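You operate a simulated robot arm through the tools that you are given. There is no shell and no other tool. Be economical: measure what you need, move in short steps, check, and stop when the job is done.

You are at the controls of a simulated two-armed robot. One attempt, no reset.

TASK
Pick up the clear bag with a white dot with one hand, pass it to the other hand and put it on the top of the lower belt. Set down upright: clear bag with a white dot.

It is judged by the outcome, as a careful person would: the job done as asked, and still so three seconds after it is handed in. It fails if anything else is knocked over, pushed out of place, dropped, spilled or broken.

THE ROBOT
Two 7-joint arms with two-finger parallel grippers on one trunk, on a base that drives. Base frame: it is fixed to the floor where the robot stands at the start and does not move with it; the origin is under the middle of the robot, x ahead of it, y to its left, z up; the surface under the hand at the start is at about z = 0.8. Readings come in m, degrees, newtons and seconds.
The left shoulder is at the start at [0.07, 0.187, 1.29], the right one opposite. With the tool pointing down near the work surface each hand reaches from about 0.16 to 0.76 m from the robot's upright axis, wherever it stands, measured 20 degrees to its own side. Places, roughly: clear bag with a white dot (19x8x15 cm) [0.7, 0.2, 1]; top of the lower belt [-2, 0.7, 0.7]. Payload 3.91 kg a hand.
Tool frame (each hand has its own): the origin (TCP) lies between the finger pads and is the grasp point; the fingertips stand 0.03 m ahead of it; z points along the fingers, y is the line along which they close. Largest opening 0.11 m; finger width 0.02, thickness 0.01; the body of the gripper, 0.048 by 0.112 m, starts 0.055 m behind the TCP.
Orientation is that of the tool frame in the base frame, as [roll, pitch, yaw] about the fixed x, y, z axes, in that order (R = Rz(yaw) Ry(pitch) Rx(roll)). With the fingers straight down and closing along the base's y, the tool's x points along the base's -x, its y along +y and its z along -z.

THE INTERFACE
- The arms move only by the tool play_rows. It takes "left_targets", "right_targets" or both (then of equal length, played together; a hand with none holds still); each is one flat list of numbers, 6 for each row, row after row: the shift along the tool's x, y, z in mm, then the turn, a rotation vector about the tool's x, y, z in degrees. In form: [dx, dy, dz, ax, ay, az, dx, dy, dz, ax, ay, az, ...]. A call has 1 to 12 rows; each row shifts and turns the commanded pose from where the row before left it, along the tool's axes as they then stand. "left_hand" and "right_hand" are, for a hand that has rows, the opening, from 0 (shut) to 1 (fully open), set as the call begins (left out, the last holds). Rows are played at 5 a second. More than 0.05 m and 8.6 degrees between two rows, or a gripper value outside its range, and nothing of the call is played. A pose out of reach is approached as far as the arm can. The call stops where the force on the tool passes 40 N (or 10 N more than at its start, if that is more) or the arm is blocked; 0.2 s more then pass. Each finger travels about 0.072 m/s and halts on what it meets, pressing with about 36 N; the grip force reading is that of the motor and also rises with nothing between the fingers. The clock runs only during rows and for 0.2 s after the last one: add rows that do not move to give the fingers time. The reply holds the time, the measured pose of the TCP, the force on the tool along the base axes, the opening and the grip force, in the units named above and with some noise, with the torque about the TCP (base axes, N m) and any sound that the robot's microphone picked up, and new pictures: "pictures" is both (left out), scene, wrist or none (wrist: the cameras of the hands that moved).
- Cameras (640 x 400 px; columns grow to the right, rows downward): "scene" is now at [0.1314, 0.033, 1.5174]; the picture's right is [0.38, -0.92, 0.00], its down [-0.54, -0.23, -0.81] and it looks along [0.75, 0.31, -0.59] (base axes); focal length 279 px, centre (320, 200). "left" rides on the left gripper at [0.072, -0.017, -0.103] in its tool frame; the picture's right is [0.23, 0.97, 0.00], its down [-0.76, 0.18, -0.62] and it looks along [-0.61, 0.14, 0.78] (tool axes); focal length 222 px, centre (320, 200). "right" rides on the right gripper at [0.072, 0.017, -0.103] in its tool frame; the picture's right is [-0.23, 0.97, 0.00], its down [-0.76, -0.18, -0.62] and it looks along [-0.61, -0.14, 0.78] (tool axes); focal length 222 px, centre (320, 200).
- move_column(by): slides the trunk up (or, below 0, down) by that many m; the arms and the scene camera ride with it, the base frame stays. It gives what a move gives, with no picture.
- base_move(legs): drives the robot by 1 to 6 legs, each [ahead, turn to the left] in m and degrees, along the robot's own axes; the way and the turn of a leg run together, so that a leg with both is an arc; at most 1.5 m and 180 degrees a leg. The arms and the cameras ride along, it lands a little off, and it stops where it bumps. It gives what a move gives, and a new picture of the scene camera.
- turn_head(pan, tilt): turns the head with the scene camera to pan (to the left, within 86 degrees either way) and tilt (down, from -29 to 69), counted from straight ahead of the robot. It gives what a move gives, and a new picture of the scene camera.
- measure_at(camera, pixels): for up to 12 pixels [column, row] of the newest picture of that camera ("zoom" is the newest enlarged one), the place [x, y, z] in the base frame of the surface seen there, good to about 0.002 m. No time passes.
- enlarge(camera, box): a new picture of the part [left, top, right, bottom] of that camera's present view, enlarged. No time passes.
- close_job(): hands the job in; it is judged then, once.

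Go step by step. Measure first, check grasps and placings, and put right what went wrong. The budget is 80 turns and 260 pictures, counting those below and the enlarged ones. Unless the task says otherwise, let go and move clear before handing in, and close with one line.

The tools are called after "Emit:" by a JSON object that holds its "fn" and its "kwargs". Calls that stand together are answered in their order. play_rows: Moves the arms, as the interface text tells. Its arguments: {"type":"object","properties":{"left_targets":{"type":"array"},"left_hand":{"type":"number"},"right_targets":{"type":"array"},"right_hand":{"type":"number"},"pictures":{"type":"string","enum":["both","scene","wrist","none"]}},"required":[]} The other tools are called the same way: move_column (by) slides the trunk up or down; base_move (legs) drives the base; turn_head (pan, tilt) turns the head that bears the scene camera; measure_at (camera, pixels) gives the place of the surface under pixels of a picture; enlarge (camera, box) takes an enlarged picture of a part of a camera's view; close_job () hands the job in.

At the start:

```text
time: 0.0
left_ee_pos: [0.4955, 0.4197, 1.2154]
left_tcp_rot: [180.0, 0.0, 180.0]
left_force: [0.4, -1.1, -0.4]
left_wrist_torque: [-0.01, -0.04, -0.01]
left_finger_gap: 0.1097
left_grasp_force: 0.0
right_ee_pos: [0.5889, -0.0461, 1.17]
right_tcp_rot: [179.9, 0.0, 179.9]
right_force: [-0.5, -0.3, -1.3]
right_wrist_torque: [0.0, -0.02, 0.02]
right_finger_gap: 0.1099
right_grasp_force: 0.1
trunk travel left (down, up): [-0.8, 0.14]
robot x, y, heading: [-0.0007, -0.002, 0.2]
head pan, tilt: [22.6, 35.9]
```

scene: 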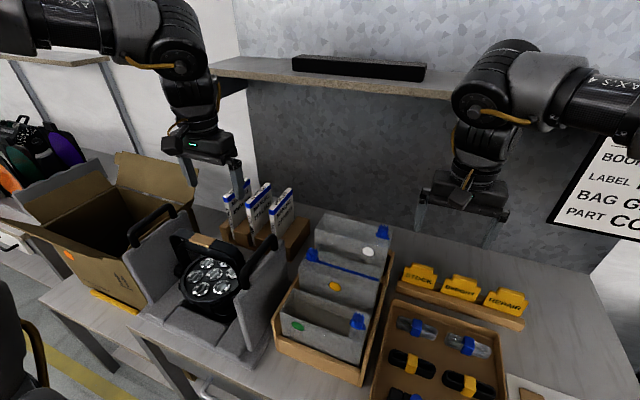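
right: 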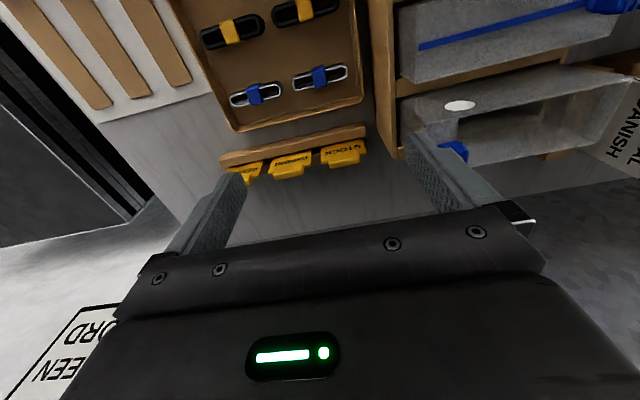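
left: 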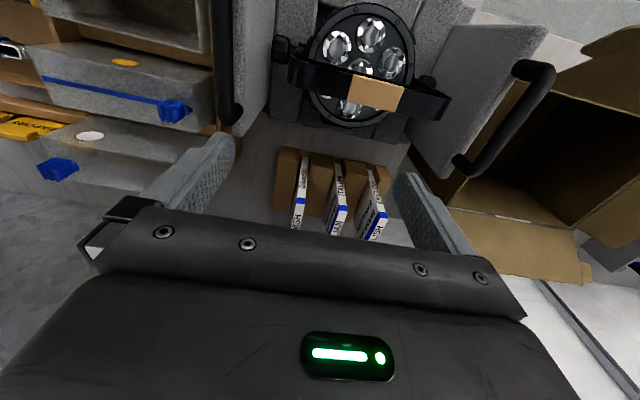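

The white-dot bag is the rear one of three in the tray (dot near scene pixel 368,252). I enlarge it to look at its shape.

Emit:
{"fn": "enlarge", "kwargs": {"camera": "scene", "box": [260, 190, 420, 390]}}

Emit:
{"fn": "measure_at", "kwargs": {"camera": "scene", "pixels": [[368, 252], [322, 214], [388, 227], [315, 245], [375, 280], [382, 232], [350, 222], [345, 235], [310, 262], [300, 290], [360, 384], [388, 300]]}}

Emit:
{"fn": "enlarge", "kwargs": {"camera": "right", "box": [360, 0, 640, 190]}}

```text
2.00 times, centred on (340, 290) of scene
```

zoom: 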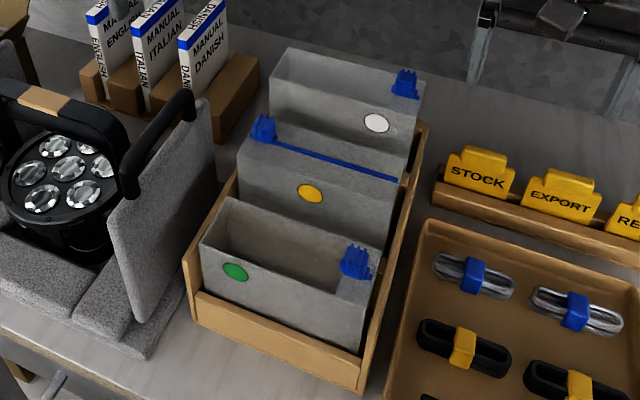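

```text
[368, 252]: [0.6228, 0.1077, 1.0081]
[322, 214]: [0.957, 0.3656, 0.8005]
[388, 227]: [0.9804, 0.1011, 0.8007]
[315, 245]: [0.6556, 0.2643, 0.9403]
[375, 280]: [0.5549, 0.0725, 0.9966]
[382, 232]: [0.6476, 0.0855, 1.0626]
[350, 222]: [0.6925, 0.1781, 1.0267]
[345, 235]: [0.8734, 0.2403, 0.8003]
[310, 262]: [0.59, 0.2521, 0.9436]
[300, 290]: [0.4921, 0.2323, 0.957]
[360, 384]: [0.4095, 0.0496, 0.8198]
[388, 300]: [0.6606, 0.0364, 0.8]
```

```text
2.11 times, centred on (500, 95) of right
```

zoom: 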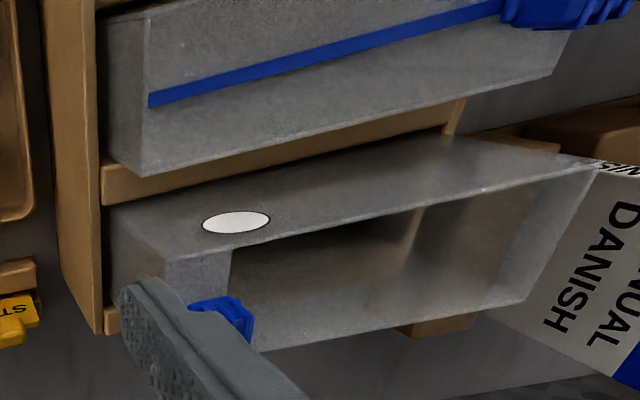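

The bag is an open-topped box with its long side along roughly y. I measure the rim corners and the gap to the middle bag.

Emit:
{"fn": "measure_at", "kwargs": {"camera": "zoom", "pixels": [[235, 222], [110, 208], [175, 262], [590, 168], [530, 285], [280, 335], [235, 320], [145, 172], [300, 300], [480, 200], [300, 180], [440, 320]]}}

Emit:
{"fn": "enlarge", "kwargs": {"camera": "scene", "box": [300, 200, 400, 280]}}

Emit:
{"fn": "enlarge", "kwargs": {"camera": "left", "box": [0, 0, 260, 200]}}

```text
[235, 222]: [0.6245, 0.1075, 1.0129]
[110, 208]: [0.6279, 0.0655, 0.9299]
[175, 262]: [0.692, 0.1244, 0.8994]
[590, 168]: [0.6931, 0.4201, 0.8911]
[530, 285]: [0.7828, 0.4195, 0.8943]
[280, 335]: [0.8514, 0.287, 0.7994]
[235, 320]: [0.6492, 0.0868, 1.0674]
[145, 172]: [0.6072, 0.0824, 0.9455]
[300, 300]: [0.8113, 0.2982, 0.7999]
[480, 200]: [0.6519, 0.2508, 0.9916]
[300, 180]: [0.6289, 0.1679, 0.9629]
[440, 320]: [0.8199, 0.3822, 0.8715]
```

```text
5.00 times, centred on (350, 240) of scene
```

zoom: 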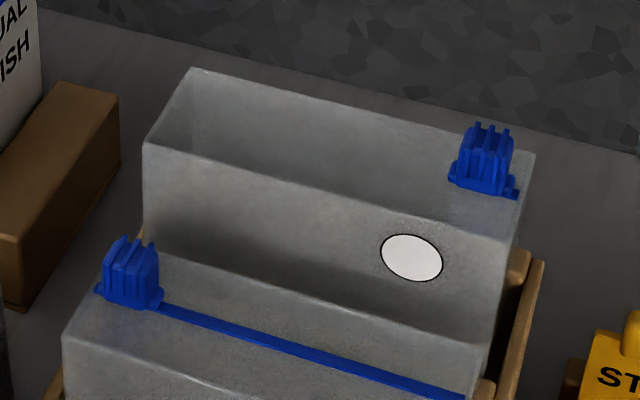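

```text
2.00 times, centred on (130, 100) of left
```

zoom: 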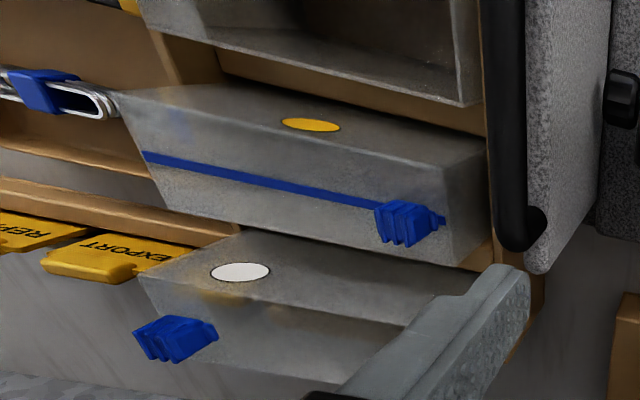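

Depth partly passes through the clear film, so I probe fractional pixels along the edges and on the blue clip.

Emit:
{"fn": "measure_at", "kwargs": {"camera": "scene", "pixels": [[315.2, 229.6], [315.2, 233], [330, 234], [350, 240], [370, 244], [385, 249], [386, 255], [352, 229], [353, 233], [360, 225], [325, 215.5], [390, 240]]}}

Emit:
{"fn": "measure_at", "kwargs": {"camera": "zoom", "pixels": [[145, 285], [160, 275], [240, 270], [240, 290], [400, 320], [380, 335], [240, 235], [330, 255], [430, 285], [175, 335], [210, 330], [300, 360]]}}

```text
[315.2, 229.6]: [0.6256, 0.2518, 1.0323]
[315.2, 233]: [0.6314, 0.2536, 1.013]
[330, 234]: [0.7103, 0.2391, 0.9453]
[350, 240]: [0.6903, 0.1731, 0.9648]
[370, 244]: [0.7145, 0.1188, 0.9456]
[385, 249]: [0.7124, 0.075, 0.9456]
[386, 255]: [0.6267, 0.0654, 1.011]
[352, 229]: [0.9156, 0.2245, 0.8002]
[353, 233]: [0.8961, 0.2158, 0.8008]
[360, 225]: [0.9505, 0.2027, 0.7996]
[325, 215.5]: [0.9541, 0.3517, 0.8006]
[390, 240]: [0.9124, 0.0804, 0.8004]
```

```text
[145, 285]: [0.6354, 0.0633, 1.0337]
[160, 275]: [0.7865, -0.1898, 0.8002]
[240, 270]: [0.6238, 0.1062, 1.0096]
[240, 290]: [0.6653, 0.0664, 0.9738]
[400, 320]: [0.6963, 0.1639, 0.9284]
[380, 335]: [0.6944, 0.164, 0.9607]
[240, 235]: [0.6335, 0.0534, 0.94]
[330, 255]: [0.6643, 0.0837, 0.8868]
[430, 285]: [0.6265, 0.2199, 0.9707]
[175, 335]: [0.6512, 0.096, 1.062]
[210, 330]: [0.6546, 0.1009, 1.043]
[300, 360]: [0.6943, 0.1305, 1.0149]
```

Readings suggest front face x≈0.625, back ≈0.70, y 0.063–0.255, rim z≈1.035, clip near y≈0.09. I plan to take the left end with the left hand across x, so I turn the left hand 90° at height first.

Emit:
{"fn": "play_rows", "kwargs": {"left_targets": [0, 0, 0, 0, 0, 8.2, 0, 0, 0, 0, 0, 8.2, 0, 0, 0, 0, 0, 8.2, 0, 0, 0, 0, 0, 8.2, 0, 0, 0, 0, 0, 8.2, 0, 0, 0, 0, 0, 8.2, 0, 0, 0, 0, 0, 8.2, 0, 0, 0, 0, 0, 8.2, 0, 0, 0, 0, 0, 8.2, 0, 0, 0, 0, 0, 8.1, 0, 0, 0, 0, 0, 8.1], "left_hand": 1}}

```text
time: 2.4
left_ee_pos: [0.4965, 0.4199, 1.2157]
left_tcp_rot: [180.0, 0.0, 89.9]
left_force: [-0.3, -0.2, 0.3]
left_wrist_torque: [-0.01, 0.0, -0.01]
left_finger_gap: 0.11
left_grasp_force: 0.0
right_ee_pos: [0.5889, -0.0452, 1.1695]
right_tcp_rot: [-180.0, 0.0, -180.0]
right_force: [0.0, 0.1, -0.2]
right_wrist_torque: [0.01, -0.03, 0.02]
right_finger_gap: 0.11
right_grasp_force: 0.1
trunk travel left (down, up): [-0.8, 0.14]
robot x, y, heading: [0.0021, -0.0016, 0.1]
head pan, tilt: [22.6, 35.9]
```

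scene: 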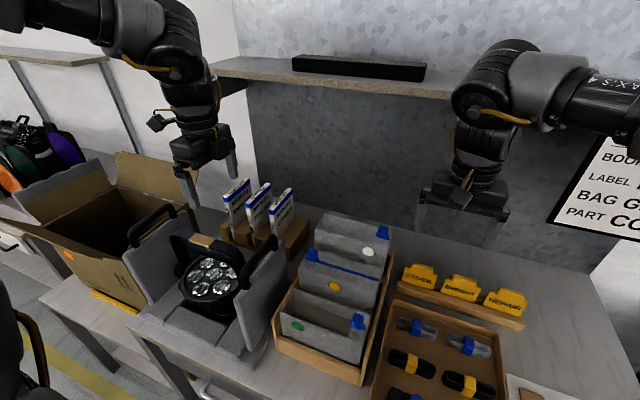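
left: 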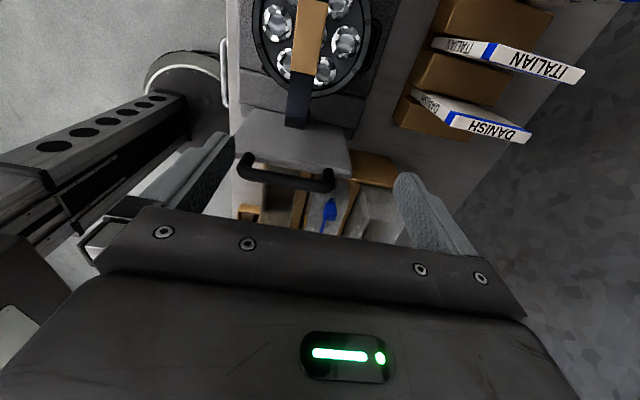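

Rotation worked. I move the hand above the bag's left end to look end-on.

Emit:
{"fn": "play_rows", "kwargs": {"left_targets": [-35, 33.5, 0, 0, 0, 0, -35, 33.5, 0, 0, 0, 0, -35, 33.5, 0, 0, 0, 0, -30, 33.5, 0, 0, 0, 0, -30, 33.5, 0, 0, 0, 0, -25, 0, 0, 0, 0, 0, 0, 0, 0, 0, 0, 0]}}

```text
time: 4.0
left_ee_pos: [0.5576, 0.3027, 1.1821]
left_tcp_rot: [179.8, 0.2, 90.0]
left_force: [0.5, 0.5, -0.1]
left_wrist_torque: [0.0, -0.01, 0.03]
left_finger_gap: 0.1098
left_grasp_force: 0.1
left hand out of reach, approached as far as the arm can: row 3, 4, 5, 6
right_ee_pos: [0.5884, -0.0454, 1.1697]
right_tcp_rot: [180.0, -0.1, 180.0]
right_force: [0.1, -0.1, 0.7]
right_wrist_torque: [0.02, -0.03, -0.01]
right_finger_gap: 0.1101
right_grasp_force: 0.1
trunk travel left (down, up): [-0.8, 0.14]
robot x, y, heading: [-0.0006, 0.0009, 0.1]
head pan, tilt: [22.6, 35.9]
```

scene: 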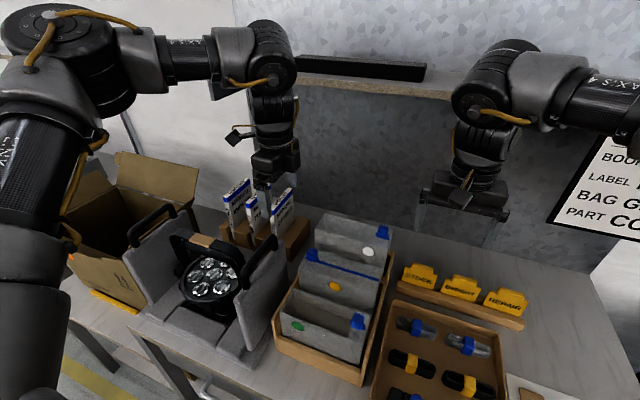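
left: 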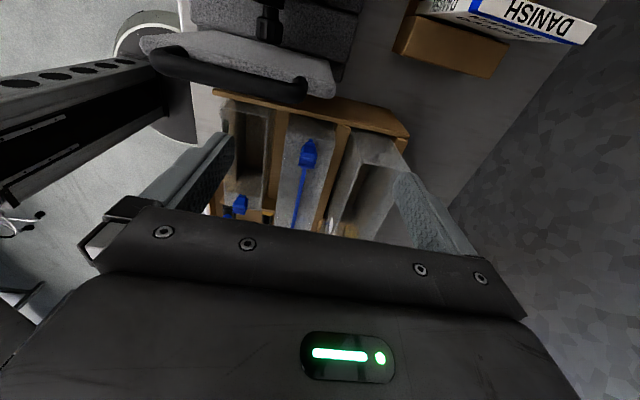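

The reach gave out at x 0.558. Useful end-on view though: I enlarge it (bag around 360,190).

Emit:
{"fn": "enlarge", "kwargs": {"camera": "left", "box": [200, 80, 440, 240]}}

Emit:
{"fn": "measure_at", "kwargs": {"camera": "left", "pixels": [[357, 160], [395, 168], [335, 222], [332, 226], [310, 155], [300, 190], [385, 180], [360, 140], [400, 135], [340, 190], [325, 190], [280, 170]]}}

```text
2.50 times, centred on (320, 160) of left
```

zoom: 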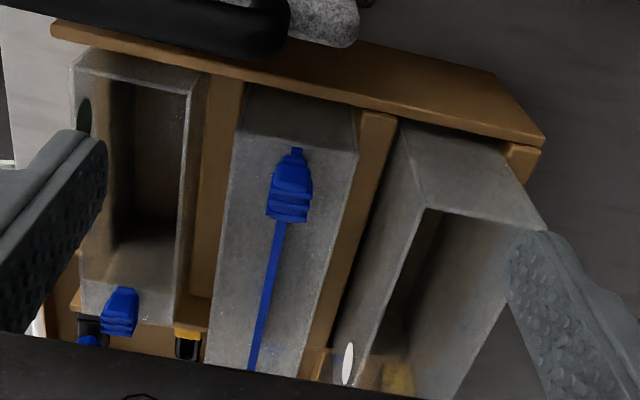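

```text
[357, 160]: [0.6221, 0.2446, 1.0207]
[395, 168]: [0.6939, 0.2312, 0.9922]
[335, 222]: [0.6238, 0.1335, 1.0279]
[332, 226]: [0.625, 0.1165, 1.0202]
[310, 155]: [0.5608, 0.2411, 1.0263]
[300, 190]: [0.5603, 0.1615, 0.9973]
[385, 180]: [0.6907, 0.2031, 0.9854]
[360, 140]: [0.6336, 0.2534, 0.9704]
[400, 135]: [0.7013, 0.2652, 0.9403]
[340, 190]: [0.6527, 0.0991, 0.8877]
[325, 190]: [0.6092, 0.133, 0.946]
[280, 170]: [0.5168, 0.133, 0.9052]
```

The open box is x 0.622–0.70, and the orange bag's top is at z 0.997, so fingertips should stay near or above that. I retry the reach with a small move to see whether it is a real limit.

Emit:
{"fn": "play_rows", "kwargs": {"left_targets": [0, 0, 0, 0, 0, 0, -20, 20, 0, 0, 0, 0, -20, 20, 0, 0, 0, 0, 0, 0, 0, 0, 0, 0], "pictures": "none"}}

Emit:
{"fn": "measure_at", "kwargs": {"camera": "scene", "pixels": [[150, 345], [260, 360], [235, 360], [180, 375], [60, 310], [335, 388], [500, 215], [345, 80], [250, 190], [283, 192], [240, 185]]}}

```text
time: 5.0
left_ee_pos: [0.5571, 0.2941, 1.165]
left_tcp_rot: [179.8, 0.2, 90.0]
left_force: [0.5, -0.3, -0.4]
left_wrist_torque: [-0.01, 0.0, -0.02]
left_finger_gap: 0.1098
left_grasp_force: 0.1
left hand out of reach, approached as far as the arm can: row 2, 3
right_ee_pos: [0.587, -0.046, 1.1707]
right_tcp_rot: [-180.0, 0.0, -180.0]
right_force: [0.9, -0.3, 0.2]
right_wrist_torque: [-0.04, 0.01, 0.03]
right_finger_gap: 0.1101
right_grasp_force: 0.0
trunk travel left (down, up): [-0.8, 0.14]
robot x, y, heading: [-0.003, -0.0042, 0.1]
head pan, tilt: [22.6, 35.9]
```

```text
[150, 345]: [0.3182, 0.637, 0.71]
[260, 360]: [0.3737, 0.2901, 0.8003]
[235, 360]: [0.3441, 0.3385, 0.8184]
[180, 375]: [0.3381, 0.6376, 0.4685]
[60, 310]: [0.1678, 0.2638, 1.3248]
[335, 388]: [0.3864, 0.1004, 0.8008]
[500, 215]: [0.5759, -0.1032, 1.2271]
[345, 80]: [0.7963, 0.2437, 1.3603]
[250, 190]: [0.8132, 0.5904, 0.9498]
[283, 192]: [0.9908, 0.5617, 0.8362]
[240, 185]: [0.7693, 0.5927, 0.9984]
```

Height falls as I push outward, so this is the reach sphere with the wrist above the shoulder. I raise the trunk so the hand sits lower relative to it.

Emit:
{"fn": "move_column", "kwargs": {"by": 0.1}}

Emit:
{"fn": "play_rows", "kwargs": {"left_targets": [0, 0, 20, 0, 0, 0, 0, 0, 25, 0, 0, 0, 0, 0, 25, 0, 0, 0, 0, 20, 0, 0, 0, 0, 0, 25, 0, 0, 0, 0, 0, 20, 0, 0, 0, 0]}}

```text
time: 6.3
left_ee_pos: [0.557, 0.2931, 1.2655]
left_tcp_rot: [179.9, 0.2, 90.0]
left_force: [0.5, -0.4, -0.6]
left_wrist_torque: [0.01, -0.01, -0.01]
left_finger_gap: 0.1099
left_grasp_force: 0.1
right_ee_pos: [0.5883, -0.0462, 1.2692]
right_tcp_rot: [180.0, 0.0, 179.9]
right_force: [0.1, 0.5, 0.4]
right_wrist_torque: [0.03, 0.02, 0.03]
right_finger_gap: 0.1099
right_grasp_force: 0.1
trunk travel left (down, up): [-0.9, 0.04]
robot x, y, heading: [0.0005, 0.0003, 0.2]
head pan, tilt: [22.6, 35.9]
```

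```text
time: 7.7
left_ee_pos: [0.5839, 0.3204, 1.2029]
left_tcp_rot: [179.8, 0.2, 90.0]
left_force: [0.4, 0.8, 0.0]
left_wrist_torque: [-0.01, 0.04, 0.0]
left_finger_gap: 0.1102
left_grasp_force: 0.1
left hand out of reach, approached as far as the arm can: row 4, 5, 6
right_ee_pos: [0.5882, -0.045, 1.2704]
right_tcp_rot: [-179.9, 0.0, -180.0]
right_force: [0.1, 0.2, -0.4]
right_wrist_torque: [0.01, 0.01, 0.02]
right_finger_gap: 0.1099
right_grasp_force: 0.1
trunk travel left (down, up): [-0.9, 0.04]
robot x, y, heading: [-0.0011, -0.0005, 0.0]
head pan, tilt: [22.6, 35.9]
```

scene: 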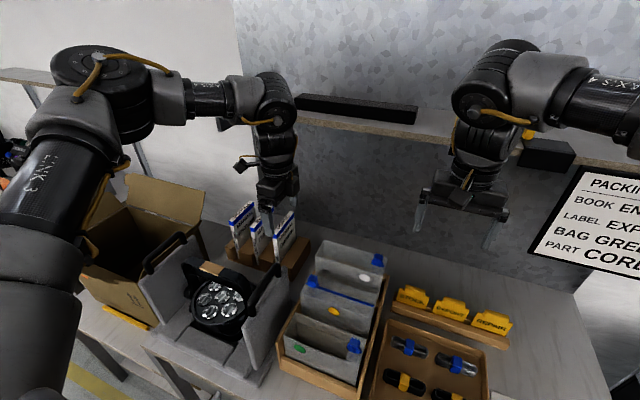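
left: 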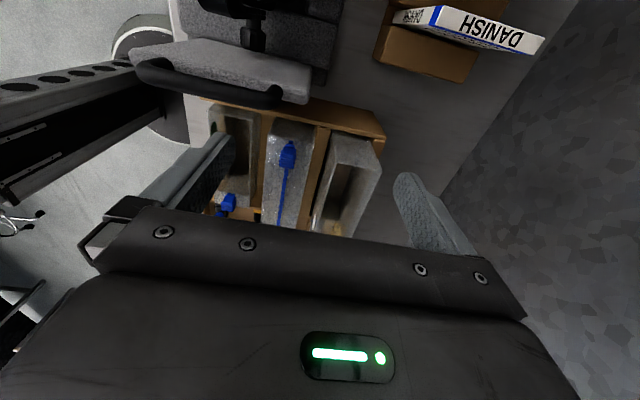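

Still limited, seemingly by the joints at this yaw. I back off and try the opposite yaw (camera on the −y side), which grips the same way.

Emit:
{"fn": "play_rows", "kwargs": {"left_targets": [25, -20, -20, 0, 0, -8.5, 25, -20, -20, 0, 0, -8.5, 25, -20, -10, 0, 0, -8.5, 20, -20, 0, 0, 0, -8.5, 0, 0, 0, 0, 0, -8.5, 0, 0, 0, 0, 0, -8.5, 0, 0, 0, 0, 0, -8.5, 0, 0, 0, 0, 0, -8.5, 0, 0, 0, 0, 0, -8.5, 0, 0, 0, 0, 0, -8.5, 0, 0, 0, 0, 0, -5, 0, 0, 0, 0, 0, 0], "pictures": "none"}}

Emit:
{"fn": "play_rows", "kwargs": {"left_targets": [0, 0, 0, 0, 0, -8.2, 0, 0, 0, 0, 0, -8.2, 0, 0, 0, 0, 0, -8.2, 0, 0, 0, 0, 0, -8.2, 0, 0, 0, 0, 0, -8.2, 0, 0, 0, 0, 0, -8.2, 0, 0, 0, 0, 0, -8.2, 0, 0, 0, 0, 0, -8.2, 0, 0, 0, 0, 0, -8.2, 0, 0, 0, 0, 0, -8.1, 0, 0, 0, 0, 0, -8.1]}}

```text
time: 10.3
left_ee_pos: [0.489, 0.3954, 1.2539]
left_tcp_rot: [-179.8, 0.1, -180.0]
left_force: [-0.9, 0.3, 0.2]
left_wrist_torque: [-0.02, -0.01, -0.02]
left_finger_gap: 0.1099
left_grasp_force: 0.1
right_ee_pos: [0.5882, -0.0458, 1.2701]
right_tcp_rot: [-179.9, 0.0, 180.0]
right_force: [0.0, -0.1, -0.3]
right_wrist_torque: [0.01, -0.04, 0.0]
right_finger_gap: 0.1103
right_grasp_force: 0.0
trunk travel left (down, up): [-0.9, 0.04]
robot x, y, heading: [-0.0015, -0.0025, -0.2]
head pan, tilt: [22.6, 35.9]
```

```text
time: 12.7
left_ee_pos: [0.4891, 0.4215, 1.267]
left_tcp_rot: [-179.7, 0.0, -144.3]
left_force: [0.4, 0.0, -0.1]
left_wrist_torque: [-0.04, 0.02, 0.06]
left_finger_gap: 0.1101
left_grasp_force: 0.1
left hand out of reach, approached as far as the arm can: row 4, 5, 6, 7, 8, 9, 10, 11
right_ee_pos: [0.5892, -0.0449, 1.2699]
right_tcp_rot: [-180.0, 0.0, -180.0]
right_force: [-0.9, -0.1, -0.3]
right_wrist_torque: [-0.04, 0.03, -0.01]
right_finger_gap: 0.1103
right_grasp_force: 0.1
trunk travel left (down, up): [-0.9, 0.04]
robot x, y, heading: [0.0021, -0.0031, 0.2]
head pan, tilt: [22.6, 35.9]
```

scene: 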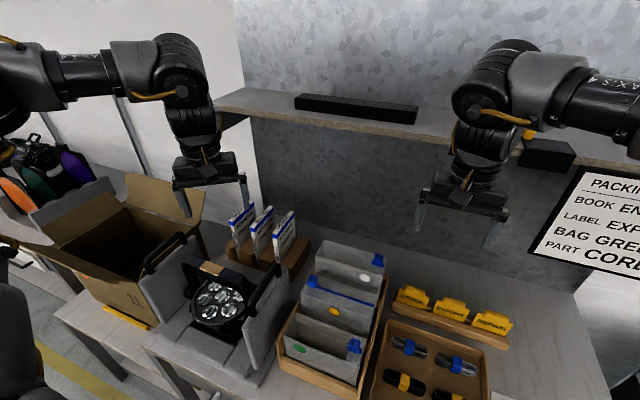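
left: 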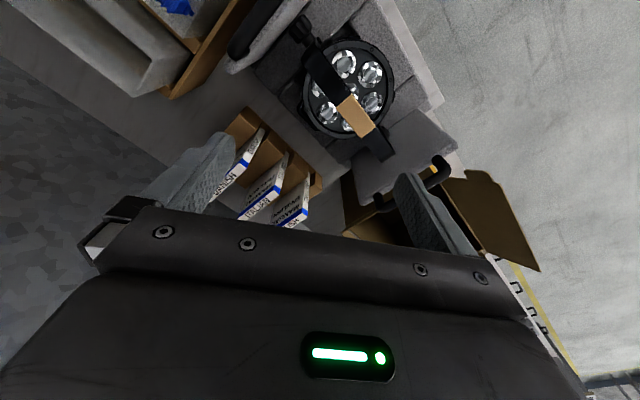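

The other yaw is joint-limited, so yaw ~90 is the natural one for the left hand. Turning the robot right brings the shoulder nearer and eases that yaw; hands are high enough (fingertips 1.23) to sweep clear.

Emit:
{"fn": "play_rows", "kwargs": {"left_targets": [0, 0, 0, 0, 0, 8.5, 0, 0, 0, 0, 0, 8.5, 0, 0, 0, 0, 0, 8.5, 0, 0, 0, 0, 0, 8.5, 0, 0, 0, 0, 0, 8.5, 0, 0, 0, 0, 0, 8.5, 0, 0, 0, 0, 0, 8.5, 0, 0, 0, 0, 0, 8.5, 0, 0, 0, 0, 0, 8.5], "pictures": "none"}}

Emit:
{"fn": "base_move", "kwargs": {"legs": [[0, -30]]}}

```text
time: 14.7
left_ee_pos: [0.4886, 0.4209, 1.266]
left_tcp_rot: [-180.0, 0.2, 138.8]
left_force: [0.1, 0.5, 0.3]
left_wrist_torque: [0.0, 0.03, -0.01]
left_finger_gap: 0.1097
left_grasp_force: 0.1
right_ee_pos: [0.5897, -0.0461, 1.2707]
right_tcp_rot: [180.0, -0.1, 179.9]
right_force: [-0.1, 0.1, -0.9]
right_wrist_torque: [-0.01, 0.01, 0.01]
right_finger_gap: 0.11
right_grasp_force: 0.1
trunk travel left (down, up): [-0.9, 0.04]
robot x, y, heading: [0.0001, 0.0017, 0.0]
head pan, tilt: [22.6, 35.9]
```

```text
time: 16.6
left_ee_pos: [0.6338, 0.1203, 1.2654]
left_tcp_rot: [-179.8, 0.3, 109.1]
left_force: [0.6, -0.1, 0.7]
left_wrist_torque: [-0.02, 0.01, -0.04]
left_finger_gap: 0.1102
left_grasp_force: 0.1
right_ee_pos: [0.4881, -0.3325, 1.2708]
right_tcp_rot: [-180.0, 0.1, 150.1]
right_force: [-0.2, 0.9, -0.1]
right_wrist_torque: [0.0, -0.01, -0.01]
right_finger_gap: 0.1099
right_grasp_force: 0.1
trunk travel left (down, up): [-0.9, 0.04]
robot x, y, heading: [0.001, -0.0017, -30.0]
head pan, tilt: [22.6, 35.9]
```

scene: 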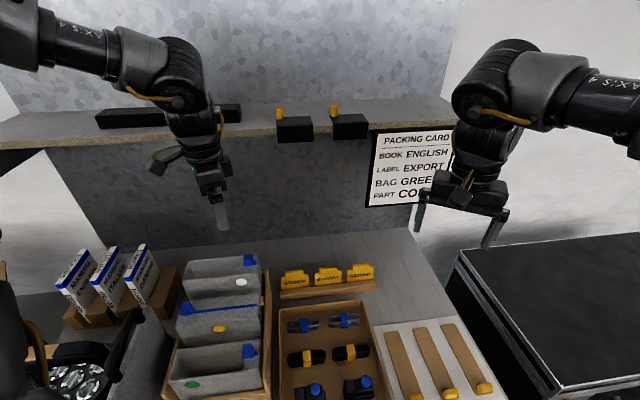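

The turn put the hand near the bag. I align yaw to 90° and move over the left end at z≈1.12.

Emit:
{"fn": "play_rows", "kwargs": {"left_targets": [0, 0, 0, 0, 0, 6.4, 0, 0, 0, 0, 0, 6.4, 0, 0, 0, 0, 0, 6.3, 37, 9, 0, 0, 0, 0, 37, 9, 0, 0, 0, 0, 37, 9, 0, 0, 0, 0, 0, 0, 45, 0, 0, 0, 0, 0, 45, 0, 0, 0, 0, 0, 45, 0, 0, 0, 0, 0, 0, 0, 0, 0]}}

```text
time: 18.8
left_ee_pos: [0.6597, 0.2286, 1.1314]
left_tcp_rot: [179.9, 0.3, 90.0]
left_force: [0.9, 0.2, 0.9]
left_wrist_torque: [0.01, 0.01, 0.02]
left_finger_gap: 0.1099
left_grasp_force: 0.0
right_ee_pos: [0.4873, -0.3352, 1.2703]
right_tcp_rot: [-180.0, 0.1, 150.0]
right_force: [0.2, 0.1, -0.5]
right_wrist_torque: [0.0, 0.01, -0.06]
right_finger_gap: 0.1098
right_grasp_force: 0.1
trunk travel left (down, up): [-0.9, 0.04]
robot x, y, heading: [0.0024, -0.0011, -30.1]
head pan, tilt: [22.6, 35.9]
```

scene: 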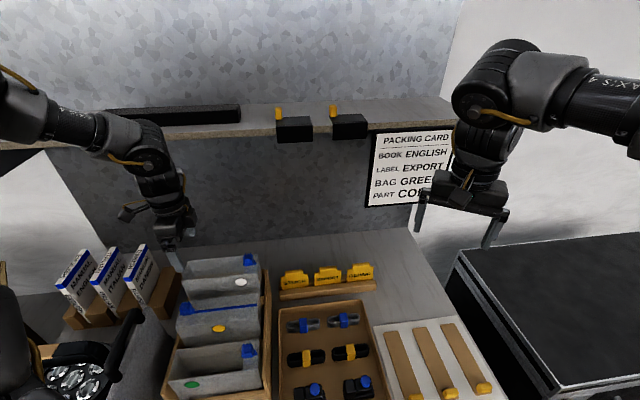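
left: 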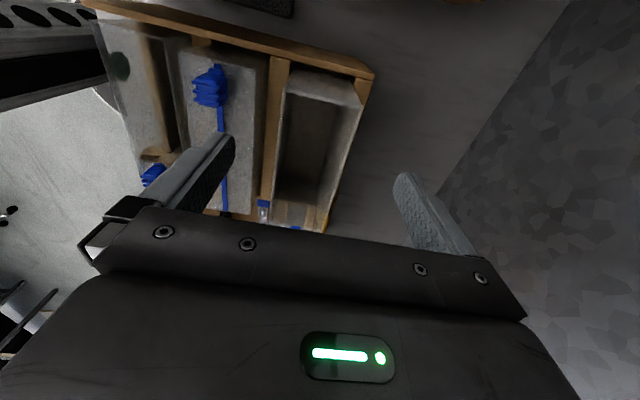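

Position is x 0.660, y 0.229. I descend so fingertips stop about level with the orange bag's top, opening set to ~0.10.

Emit:
{"fn": "play_rows", "kwargs": {"left_targets": [0, 2, 30, 0, 0, 0, 0, 0, 30, 0, 0, 0, 0, 0, 20, 0, 0, 0, 0, 0, 15, 0, 0, 0, 0, 0, 8, 0, 0, 0, 0, 0, 0, 0, 0, 0], "left_hand": 0.91}}

```text
time: 20.2
left_ee_pos: [0.6627, 0.2297, 1.0285]
left_tcp_rot: [179.9, 0.3, 90.0]
left_force: [-0.3, -0.3, 0.3]
left_wrist_torque: [-0.04, -0.02, -0.01]
left_finger_gap: 0.0999
left_grasp_force: 0.0
right_ee_pos: [0.4878, -0.3339, 1.2699]
right_tcp_rot: [-180.0, -0.1, 150.1]
right_force: [0.6, -0.4, -0.2]
right_wrist_torque: [-0.05, 0.01, -0.01]
right_finger_gap: 0.11
right_grasp_force: 0.1
trunk travel left (down, up): [-0.9, 0.04]
robot x, y, heading: [0.0012, -0.0006, -29.9]
head pan, tilt: [22.6, 35.9]
```

scene: 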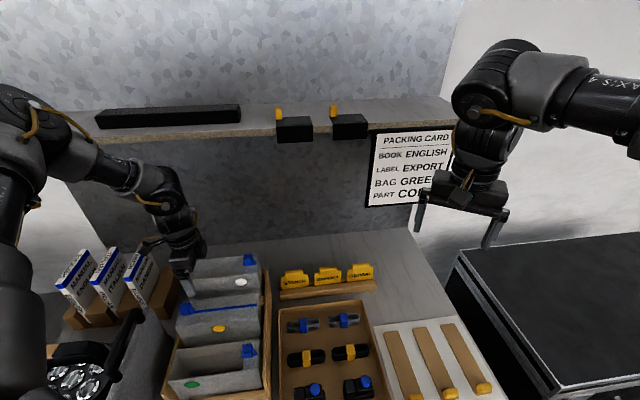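
left: 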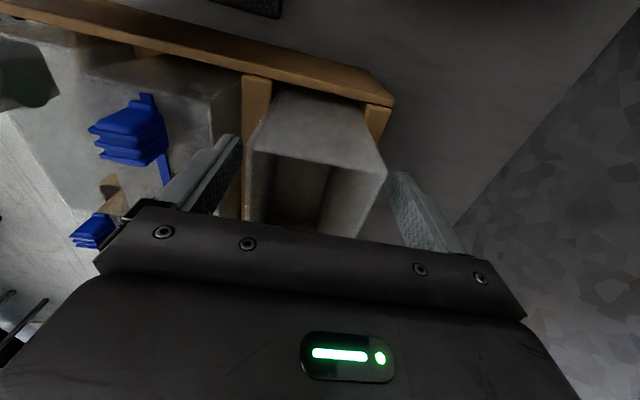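

The fingers straddle the bag. I narrow a little, go 12 mm deeper, then close.

Emit:
{"fn": "play_rows", "kwargs": {"left_targets": [0, 0, 0, 0, 0, 0, 0, 0, 6, 0, 0, 0, 0, 0, 6, 0, 0, 0, 0, 0, 0, 0, 0, 0], "left_hand": 0.82, "pictures": "none"}}

Emit:
{"fn": "play_rows", "kwargs": {"left_targets": [0, 0, 0, 0, 0, 0, 0, 0, 0, 0, 0, 0, 0, 0, 0, 0, 0, 0, 0, 0, 0, 0, 0, 0], "left_hand": 0.6}}

```text
time: 21.2
left_ee_pos: [0.6642, 0.2289, 1.016]
left_tcp_rot: [179.9, 0.3, 90.1]
left_force: [-0.3, -0.3, 0.0]
left_wrist_torque: [-0.01, 0.0, 0.02]
left_finger_gap: 0.0902
left_grasp_force: 0.1
right_ee_pos: [0.4882, -0.3348, 1.2701]
right_tcp_rot: [-180.0, 0.0, 149.9]
right_force: [-0.2, -0.9, -0.4]
right_wrist_torque: [0.01, -0.02, -0.01]
right_finger_gap: 0.1099
right_grasp_force: 0.0
trunk travel left (down, up): [-0.9, 0.04]
robot x, y, heading: [-0.0031, 0.001, -30.0]
head pan, tilt: [22.6, 35.9]
```

```text
time: 22.2
left_ee_pos: [0.6623, 0.2303, 1.0161]
left_tcp_rot: [-179.9, 0.2, 89.9]
left_force: [-9.0, -1.1, -1.4]
left_wrist_torque: [-0.1, 0.62, 0.17]
left_finger_gap: 0.0694
left_grasp_force: 35.3
right_ee_pos: [0.4866, -0.3345, 1.2702]
right_tcp_rot: [-180.0, 0.0, 150.0]
right_force: [0.9, 0.0, -1.1]
right_wrist_torque: [0.02, -0.01, 0.02]
right_finger_gap: 0.1099
right_grasp_force: 0.0
trunk travel left (down, up): [-0.9, 0.04]
robot x, y, heading: [0.0016, -0.0004, -30.1]
head pan, tilt: [22.6, 35.9]
```

scene: 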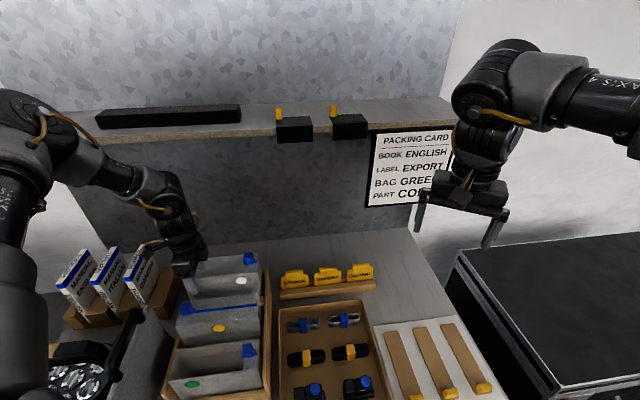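
left: 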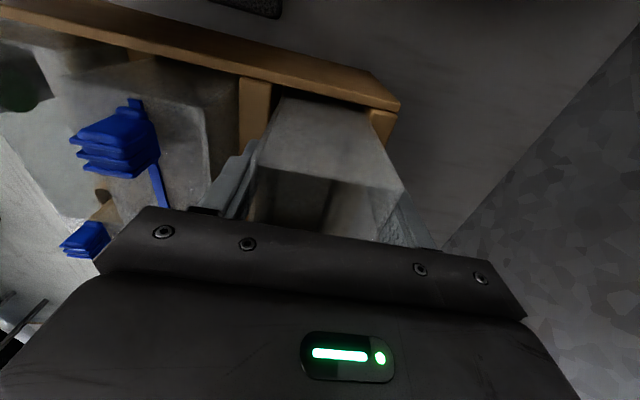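

It grips at 0.069 m with 35 N; a −9 N sideways pull says the bag's centre lies slightly nearer. I ease 3 mm that way and lift slowly.

Emit:
{"fn": "play_rows", "kwargs": {"left_targets": [0, -3, 0, 0, 0, 0, 0, 0, 0, 0, 0, 0, 0, 0, -8, 0, 0, 0, 0, 0, -8, 0, 0, 0, 0, 0, -8, 0, 0, 0, 0, 0, 0, 0, 0, 0], "left_hand": 0.4}}

```text
time: 23.6
left_ee_pos: [0.6604, 0.2297, 1.0411]
left_tcp_rot: [-179.9, 0.3, 90.0]
left_force: [-0.4, -0.5, 0.9]
left_wrist_torque: [0.05, 0.03, -0.02]
left_finger_gap: 0.0697
left_grasp_force: 36.2
right_ee_pos: [0.4882, -0.3339, 1.2699]
right_tcp_rot: [180.0, 0.1, 150.0]
right_force: [0.1, 0.4, 0.2]
right_wrist_torque: [0.01, -0.02, -0.02]
right_finger_gap: 0.1102
right_grasp_force: 0.1
trunk travel left (down, up): [-0.9, 0.04]
robot x, y, heading: [0.001, 0.0024, -30.0]
head pan, tilt: [22.6, 35.9]
```

scene: 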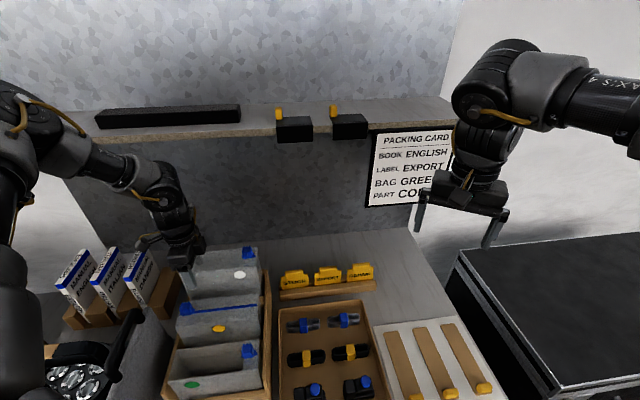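
left: 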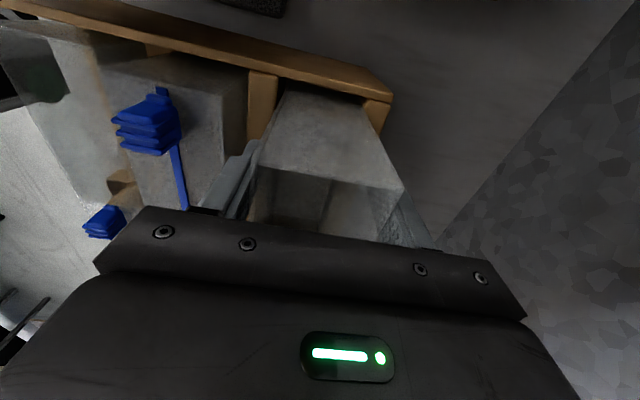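

The bag came up with the hand. I lift it clear of its neighbours.

Emit:
{"fn": "play_rows", "kwargs": {"left_targets": [0, 0, -25, 0, 0, 0, 0, 0, -30, 0, 0, 0, 0, 0, -30, 0, 0, 0, 0, 0, -30, 0, 0, 0, 0, 0, -30, 0, 0, 0, 0, 0, -15, 0, 0, 0, 0, 0, 0, 0, 0, 0]}}

```text
time: 25.2
left_ee_pos: [0.6611, 0.2314, 1.2002]
left_tcp_rot: [-179.9, 0.3, 90.1]
left_force: [-0.1, 0.0, -0.1]
left_wrist_torque: [0.07, 0.0, -0.01]
left_finger_gap: 0.0693
left_grasp_force: 35.7
right_ee_pos: [0.4873, -0.3343, 1.2701]
right_tcp_rot: [180.0, 0.1, 150.0]
right_force: [0.1, 0.3, -0.4]
right_wrist_torque: [-0.01, 0.07, 0.01]
right_finger_gap: 0.1099
right_grasp_force: 0.0
trunk travel left (down, up): [-0.9, 0.04]
robot x, y, heading: [-0.0, -0.0017, -30.1]
head pan, tilt: [22.6, 35.9]
```

scene: 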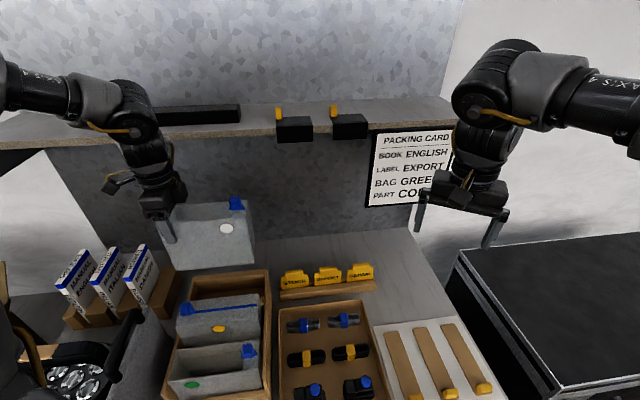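
left: 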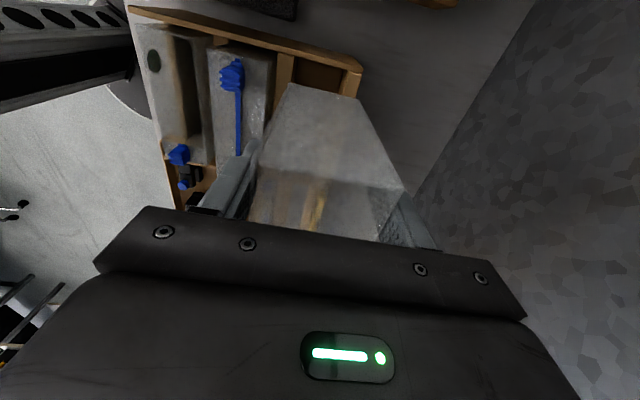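

The bag is lifted and hangs level. Before driving I look to both sides.

Emit:
{"fn": "turn_head", "kwargs": {"pan": 86, "tilt": 25}}

Emit:
{"fn": "turn_head", "kwargs": {"pan": -86, "tilt": 35}}

```text
time: 26.5
left_ee_pos: [0.6616, 0.2314, 1.2021]
left_tcp_rot: [180.0, 0.3, 90.0]
left_force: [0.4, -0.1, -0.7]
left_wrist_torque: [0.08, -0.01, 0.02]
left_finger_gap: 0.0696
left_grasp_force: 35.8
right_ee_pos: [0.4881, -0.3336, 1.2694]
right_tcp_rot: [179.9, 0.0, 150.1]
right_force: [0.2, 1.0, 0.0]
right_wrist_torque: [-0.02, 0.01, -0.02]
right_finger_gap: 0.1103
right_grasp_force: 0.0
trunk travel left (down, up): [-0.9, 0.04]
robot x, y, heading: [0.0026, -0.0014, -30.1]
head pan, tilt: [85.9, 25.0]
```

scene: 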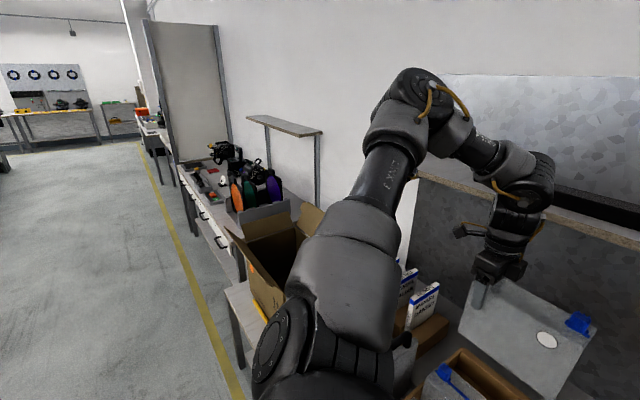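

```text
time: 29.1
left_ee_pos: [0.6609, 0.2318, 1.2004]
left_tcp_rot: [179.9, 0.2, 90.0]
left_force: [-0.6, 0.6, -0.5]
left_wrist_torque: [0.07, -0.01, 0.01]
left_finger_gap: 0.0695
left_grasp_force: 35.6
right_ee_pos: [0.4881, -0.3343, 1.2695]
right_tcp_rot: [-180.0, 0.1, 150.0]
right_force: [-0.2, -0.6, 0.3]
right_wrist_torque: [-0.01, 0.01, -0.01]
right_finger_gap: 0.1103
right_grasp_force: 0.1
trunk travel left (down, up): [-0.9, 0.04]
robot x, y, heading: [-0.0011, -0.0042, -29.7]
head pan, tilt: [-85.9, 35.0]
```

scene: 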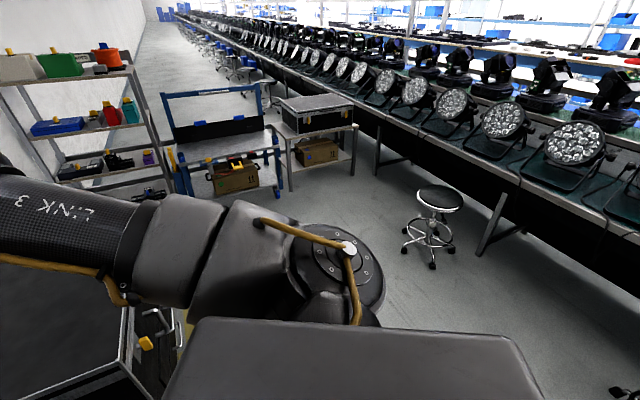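

A long line with a belt runs behind me, with a stool on the way. I measure these.

Emit:
{"fn": "measure_at", "kwargs": {"camera": "scene", "pixels": [[440, 197], [430, 262], [485, 255], [590, 310], [560, 200], [500, 185], [610, 180], [578, 150], [625, 395], [390, 125], [620, 120], [540, 330]]}}

Emit:
{"fn": "enlarge", "kwargs": {"camera": "scene", "box": [400, 60, 640, 400]}}

```text
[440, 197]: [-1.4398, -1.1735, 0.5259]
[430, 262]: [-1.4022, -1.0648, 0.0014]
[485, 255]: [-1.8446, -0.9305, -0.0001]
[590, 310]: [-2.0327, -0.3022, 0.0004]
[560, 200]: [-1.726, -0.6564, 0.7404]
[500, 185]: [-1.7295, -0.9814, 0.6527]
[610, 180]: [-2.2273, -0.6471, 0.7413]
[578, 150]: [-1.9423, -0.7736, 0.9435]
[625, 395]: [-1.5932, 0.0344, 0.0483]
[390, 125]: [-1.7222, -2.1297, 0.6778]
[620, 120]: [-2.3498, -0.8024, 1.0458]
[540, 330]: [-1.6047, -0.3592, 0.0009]
```

```text
1.18 times, centred on (520, 230) of scene
```

zoom: 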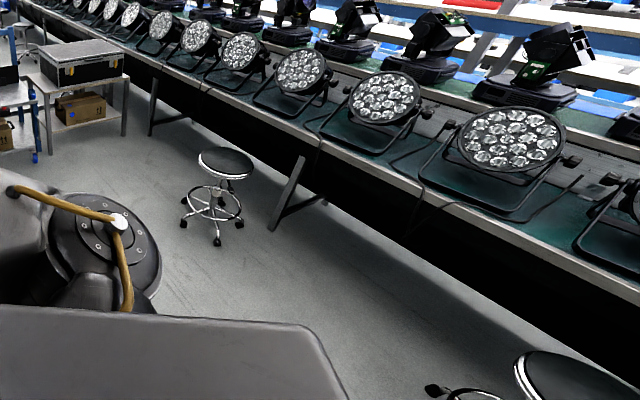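

The green lower belt surface is at z≈0.74, edge x≈−1.73; there are stools. First I look forward-left to check clearance for backing up with the bag.

Emit:
{"fn": "turn_head", "kwargs": {"pan": 45, "tilt": 45}}

Emit:
{"fn": "move_column", "kwargs": {"by": 0.04}}

```text
time: 31.3
left_ee_pos: [0.6607, 0.2322, 1.2003]
left_tcp_rot: [180.0, 0.2, 90.0]
left_force: [-0.7, 0.3, -0.8]
left_wrist_torque: [0.03, -0.01, -0.03]
left_finger_gap: 0.0697
left_grasp_force: 36.0
right_ee_pos: [0.4876, -0.3339, 1.2706]
right_tcp_rot: [-179.9, 0.1, 150.0]
right_force: [0.7, 0.8, 0.3]
right_wrist_torque: [-0.03, -0.02, 0.0]
right_finger_gap: 0.1101
right_grasp_force: 0.2
trunk travel left (down, up): [-0.9, 0.04]
robot x, y, heading: [0.0025, -0.0003, -30.4]
head pan, tilt: [45.0, 45.0]
```

scene: 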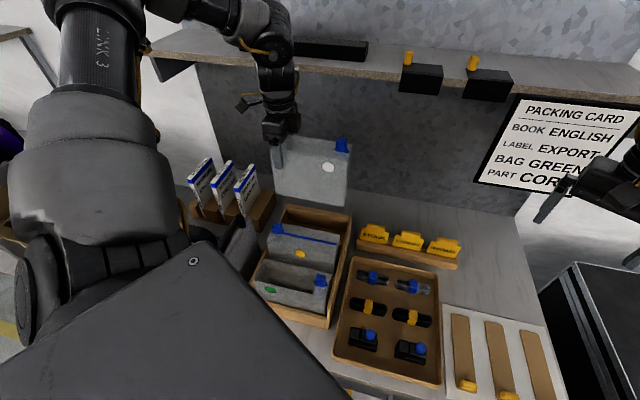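

```text
time: 32.1
left_ee_pos: [0.6609, 0.2327, 1.2409]
left_tcp_rot: [-179.8, 0.1, 89.9]
left_force: [0.4, 0.4, -1.2]
left_wrist_torque: [0.01, -0.04, -0.03]
left_finger_gap: 0.0695
left_grasp_force: 36.3
right_ee_pos: [0.4878, -0.3342, 1.3095]
right_tcp_rot: [180.0, 0.1, 150.0]
right_force: [-0.2, 0.5, -0.2]
right_wrist_torque: [-0.02, 0.01, -0.02]
right_finger_gap: 0.11
right_grasp_force: 0.1
trunk travel left (down, up): [-0.94, 0.0]
robot x, y, heading: [0.0008, -0.0045, -29.7]
head pan, tilt: [45.0, 45.0]
```

Bottom is now at ~1.11. I turn right 20° (bag passes over the low label stand), then back off 0.45 m away from the table.

Emit:
{"fn": "base_move", "kwargs": {"legs": [[0, -20], [-0.45, 0]]}}

```text
time: 35.9
left_ee_pos: [0.4113, 0.3367, 1.241]
left_tcp_rot: [-179.9, 0.2, 70.1]
left_force: [0.4, 0.5, -1.2]
left_wrist_torque: [0.06, 0.03, 0.0]
left_finger_gap: 0.0695
left_grasp_force: 35.9
right_ee_pos: [0.0558, -0.135, 1.3102]
right_tcp_rot: [-180.0, -0.1, 130.0]
right_force: [-0.1, -0.3, 0.6]
right_wrist_torque: [0.05, -0.01, 0.0]
right_finger_gap: 0.11
right_grasp_force: 0.1
trunk travel left (down, up): [-0.94, 0.0]
robot x, y, heading: [-0.2921, 0.3434, -49.8]
head pan, tilt: [45.0, 45.0]
```

scene: 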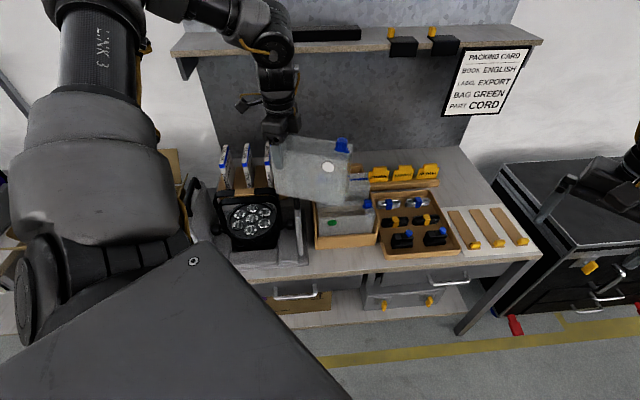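

The bag is over the table edge now; I back off another 0.3 m into free floor, and then bring the right hand to its side with its yaw turned to mirror the left.

Emit:
{"fn": "base_move", "kwargs": {"legs": [[-0.3, 0]]}}

Emit:
{"fn": "play_rows", "kwargs": {"right_targets": [23, -42, 0, 0, 0, 0, 23, -42, 0, 0, 0, 0, 23, -42, 0, 0, 0, 0, 23, -42, 0, 0, 0, 0, 23, -42, 0, 0, 0, 0, 23, -42, 0, 0, 0, 0, 0, 0, 0, 0, 0, 0], "right_hand": 1, "pictures": "none"}}

Emit:
{"fn": "play_rows", "kwargs": {"right_targets": [0, 0, 0, 0, 0, -8.2, 0, 0, 0, 0, 0, -8.2, 0, 0, 0, 0, 0, -8.2, 0, 0, 0, 0, 0, -8.2, 0, 0, 0, 0, 0, -8.2, 0, 0, 0, 0, 0, -8.2, 0, 0, 0, 0, 0, -8.2, 0, 0, 0, 0, 0, -8.2, 0, 0, 0, 0, 0, -8.2, 0, 0, 0, 0, 0, -8.1, 0, 0, 0, 0, 0, -8.1], "pictures": "none"}}

Emit:
{"fn": "play_rows", "kwargs": {"left_targets": [0, 0, 0, 0, 0, 6, 0, 0, 0, 0, 0, 6, 0, 0, 0, 0, 0, 6, 0, 0, 0, 0, 0, 6, 0, 0, 0, 0, 0, 6, -35, 0, 0, 0, 0, 0, -35, 0, 0, 0, 0, 0, -35, 0, 0, 0, 0, 0, -35, 0, 0, 0, 0, 0, -35, 0, 0, 0, 0, 0, -35, 0, 0, 0, 0, 0, 0, 0, 0, 0, 0, 0]}}

Emit:
{"fn": "turn_head", "kwargs": {"pan": 15, "tilt": 40}}

```text
time: 37.9
left_ee_pos: [0.2236, 0.5611, 1.24]
left_tcp_rot: [-179.8, 0.3, 70.0]
left_force: [-0.2, 0.1, -1.1]
left_wrist_torque: [0.06, -0.03, 0.01]
left_finger_gap: 0.0695
left_grasp_force: 35.8
right_ee_pos: [-0.1319, 0.088, 1.3095]
right_tcp_rot: [180.0, -0.2, 130.1]
right_force: [0.1, -0.8, -0.3]
right_wrist_torque: [-0.02, 0.02, 0.04]
right_finger_gap: 0.1097
right_grasp_force: 0.0
trunk travel left (down, up): [-0.94, 0.0]
robot x, y, heading: [-0.4806, 0.5686, -49.9]
head pan, tilt: [45.0, 45.0]
```

scene: 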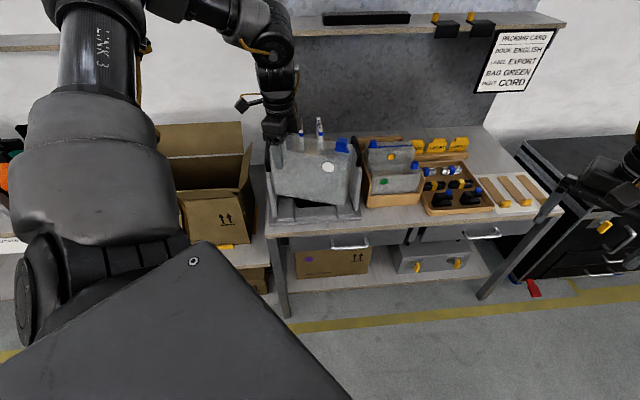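

```text
time: 39.5
left_ee_pos: [0.2221, 0.563, 1.2403]
left_tcp_rot: [-179.9, 0.3, 70.0]
left_force: [0.8, -0.2, 0.0]
left_wrist_torque: [0.1, 0.0, 0.02]
left_finger_gap: 0.0695
left_grasp_force: 35.7
right_ee_pos: [-0.4128, 0.037, 1.3096]
right_tcp_rot: [180.0, 0.0, 130.1]
right_force: [0.4, 1.3, 0.0]
right_wrist_torque: [-0.07, 0.01, 0.02]
right_finger_gap: 0.1098
right_grasp_force: 0.1
trunk travel left (down, up): [-0.94, 0.0]
robot x, y, heading: [-0.4786, 0.5665, -49.6]
head pan, tilt: [45.0, 45.0]
```

```text
time: 41.9
left_ee_pos: [0.2211, 0.5624, 1.2406]
left_tcp_rot: [179.9, 0.2, 70.0]
left_force: [-0.5, -0.2, -1.2]
left_wrist_torque: [-0.01, -0.05, 0.02]
left_finger_gap: 0.0693
left_grasp_force: 35.9
right_ee_pos: [-0.4172, 0.0329, 1.309]
right_tcp_rot: [-180.0, 0.1, -139.8]
right_force: [-0.2, -0.5, 0.2]
right_wrist_torque: [0.0, -0.02, 0.01]
right_finger_gap: 0.11
right_grasp_force: 0.1
trunk travel left (down, up): [-0.94, 0.0]
robot x, y, heading: [-0.4767, 0.571, -49.9]
head pan, tilt: [45.0, 45.0]
```

```text
time: 44.5
left_ee_pos: [0.0598, 0.4297, 1.2393]
left_tcp_rot: [179.8, 0.3, 40.0]
left_force: [0.4, 0.7, -0.8]
left_wrist_torque: [0.03, -0.06, 0.01]
left_finger_gap: 0.0695
left_grasp_force: 36.0
right_ee_pos: [-0.4152, 0.0345, 1.3094]
right_tcp_rot: [-179.9, 0.1, -139.9]
right_force: [-0.8, 1.1, -0.2]
right_wrist_torque: [-0.01, 0.0, 0.0]
right_finger_gap: 0.1102
right_grasp_force: 0.0
trunk travel left (down, up): [-0.94, 0.0]
robot x, y, heading: [-0.4779, 0.5696, -49.8]
head pan, tilt: [45.0, 45.0]
```

scene: 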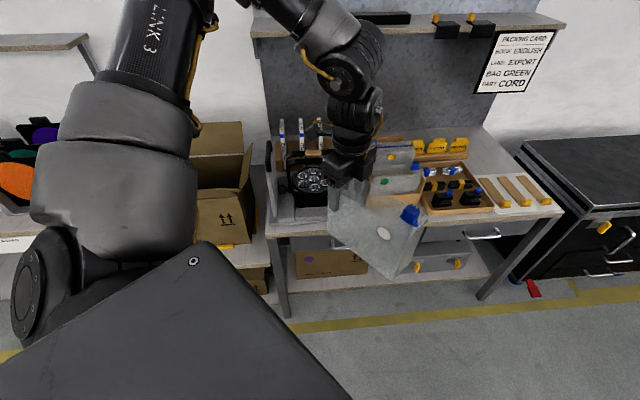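
left: 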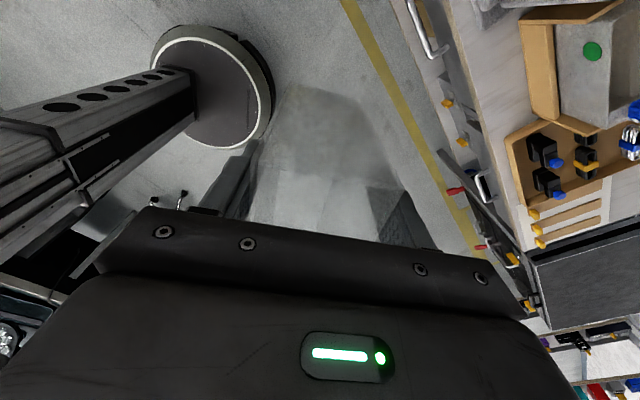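

```text
time: 45.5
left_ee_pos: [0.0608, 0.4314, 1.2394]
left_tcp_rot: [179.8, 0.2, 40.0]
left_force: [0.3, 0.8, -0.9]
left_wrist_torque: [0.04, -0.03, 0.0]
left_finger_gap: 0.0693
left_grasp_force: 36.1
right_ee_pos: [-0.4162, 0.0323, 1.3093]
right_tcp_rot: [180.0, -0.1, -140.0]
right_force: [1.0, 0.3, 0.2]
right_wrist_torque: [0.03, -0.01, -0.01]
right_finger_gap: 0.1099
right_grasp_force: 0.1
trunk travel left (down, up): [-0.94, 0.0]
robot x, y, heading: [-0.4763, 0.5661, -49.9]
head pan, tilt: [15.0, 40.0]
```

scene: 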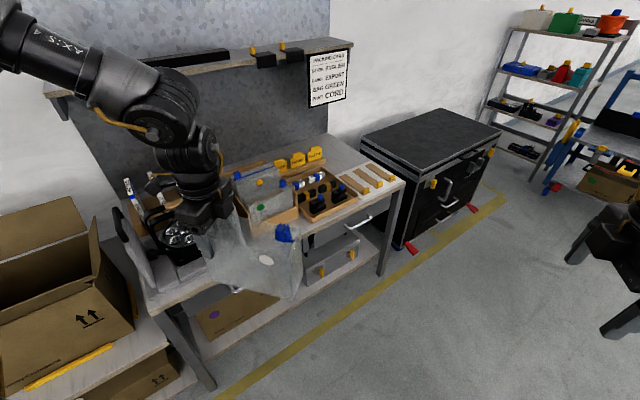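

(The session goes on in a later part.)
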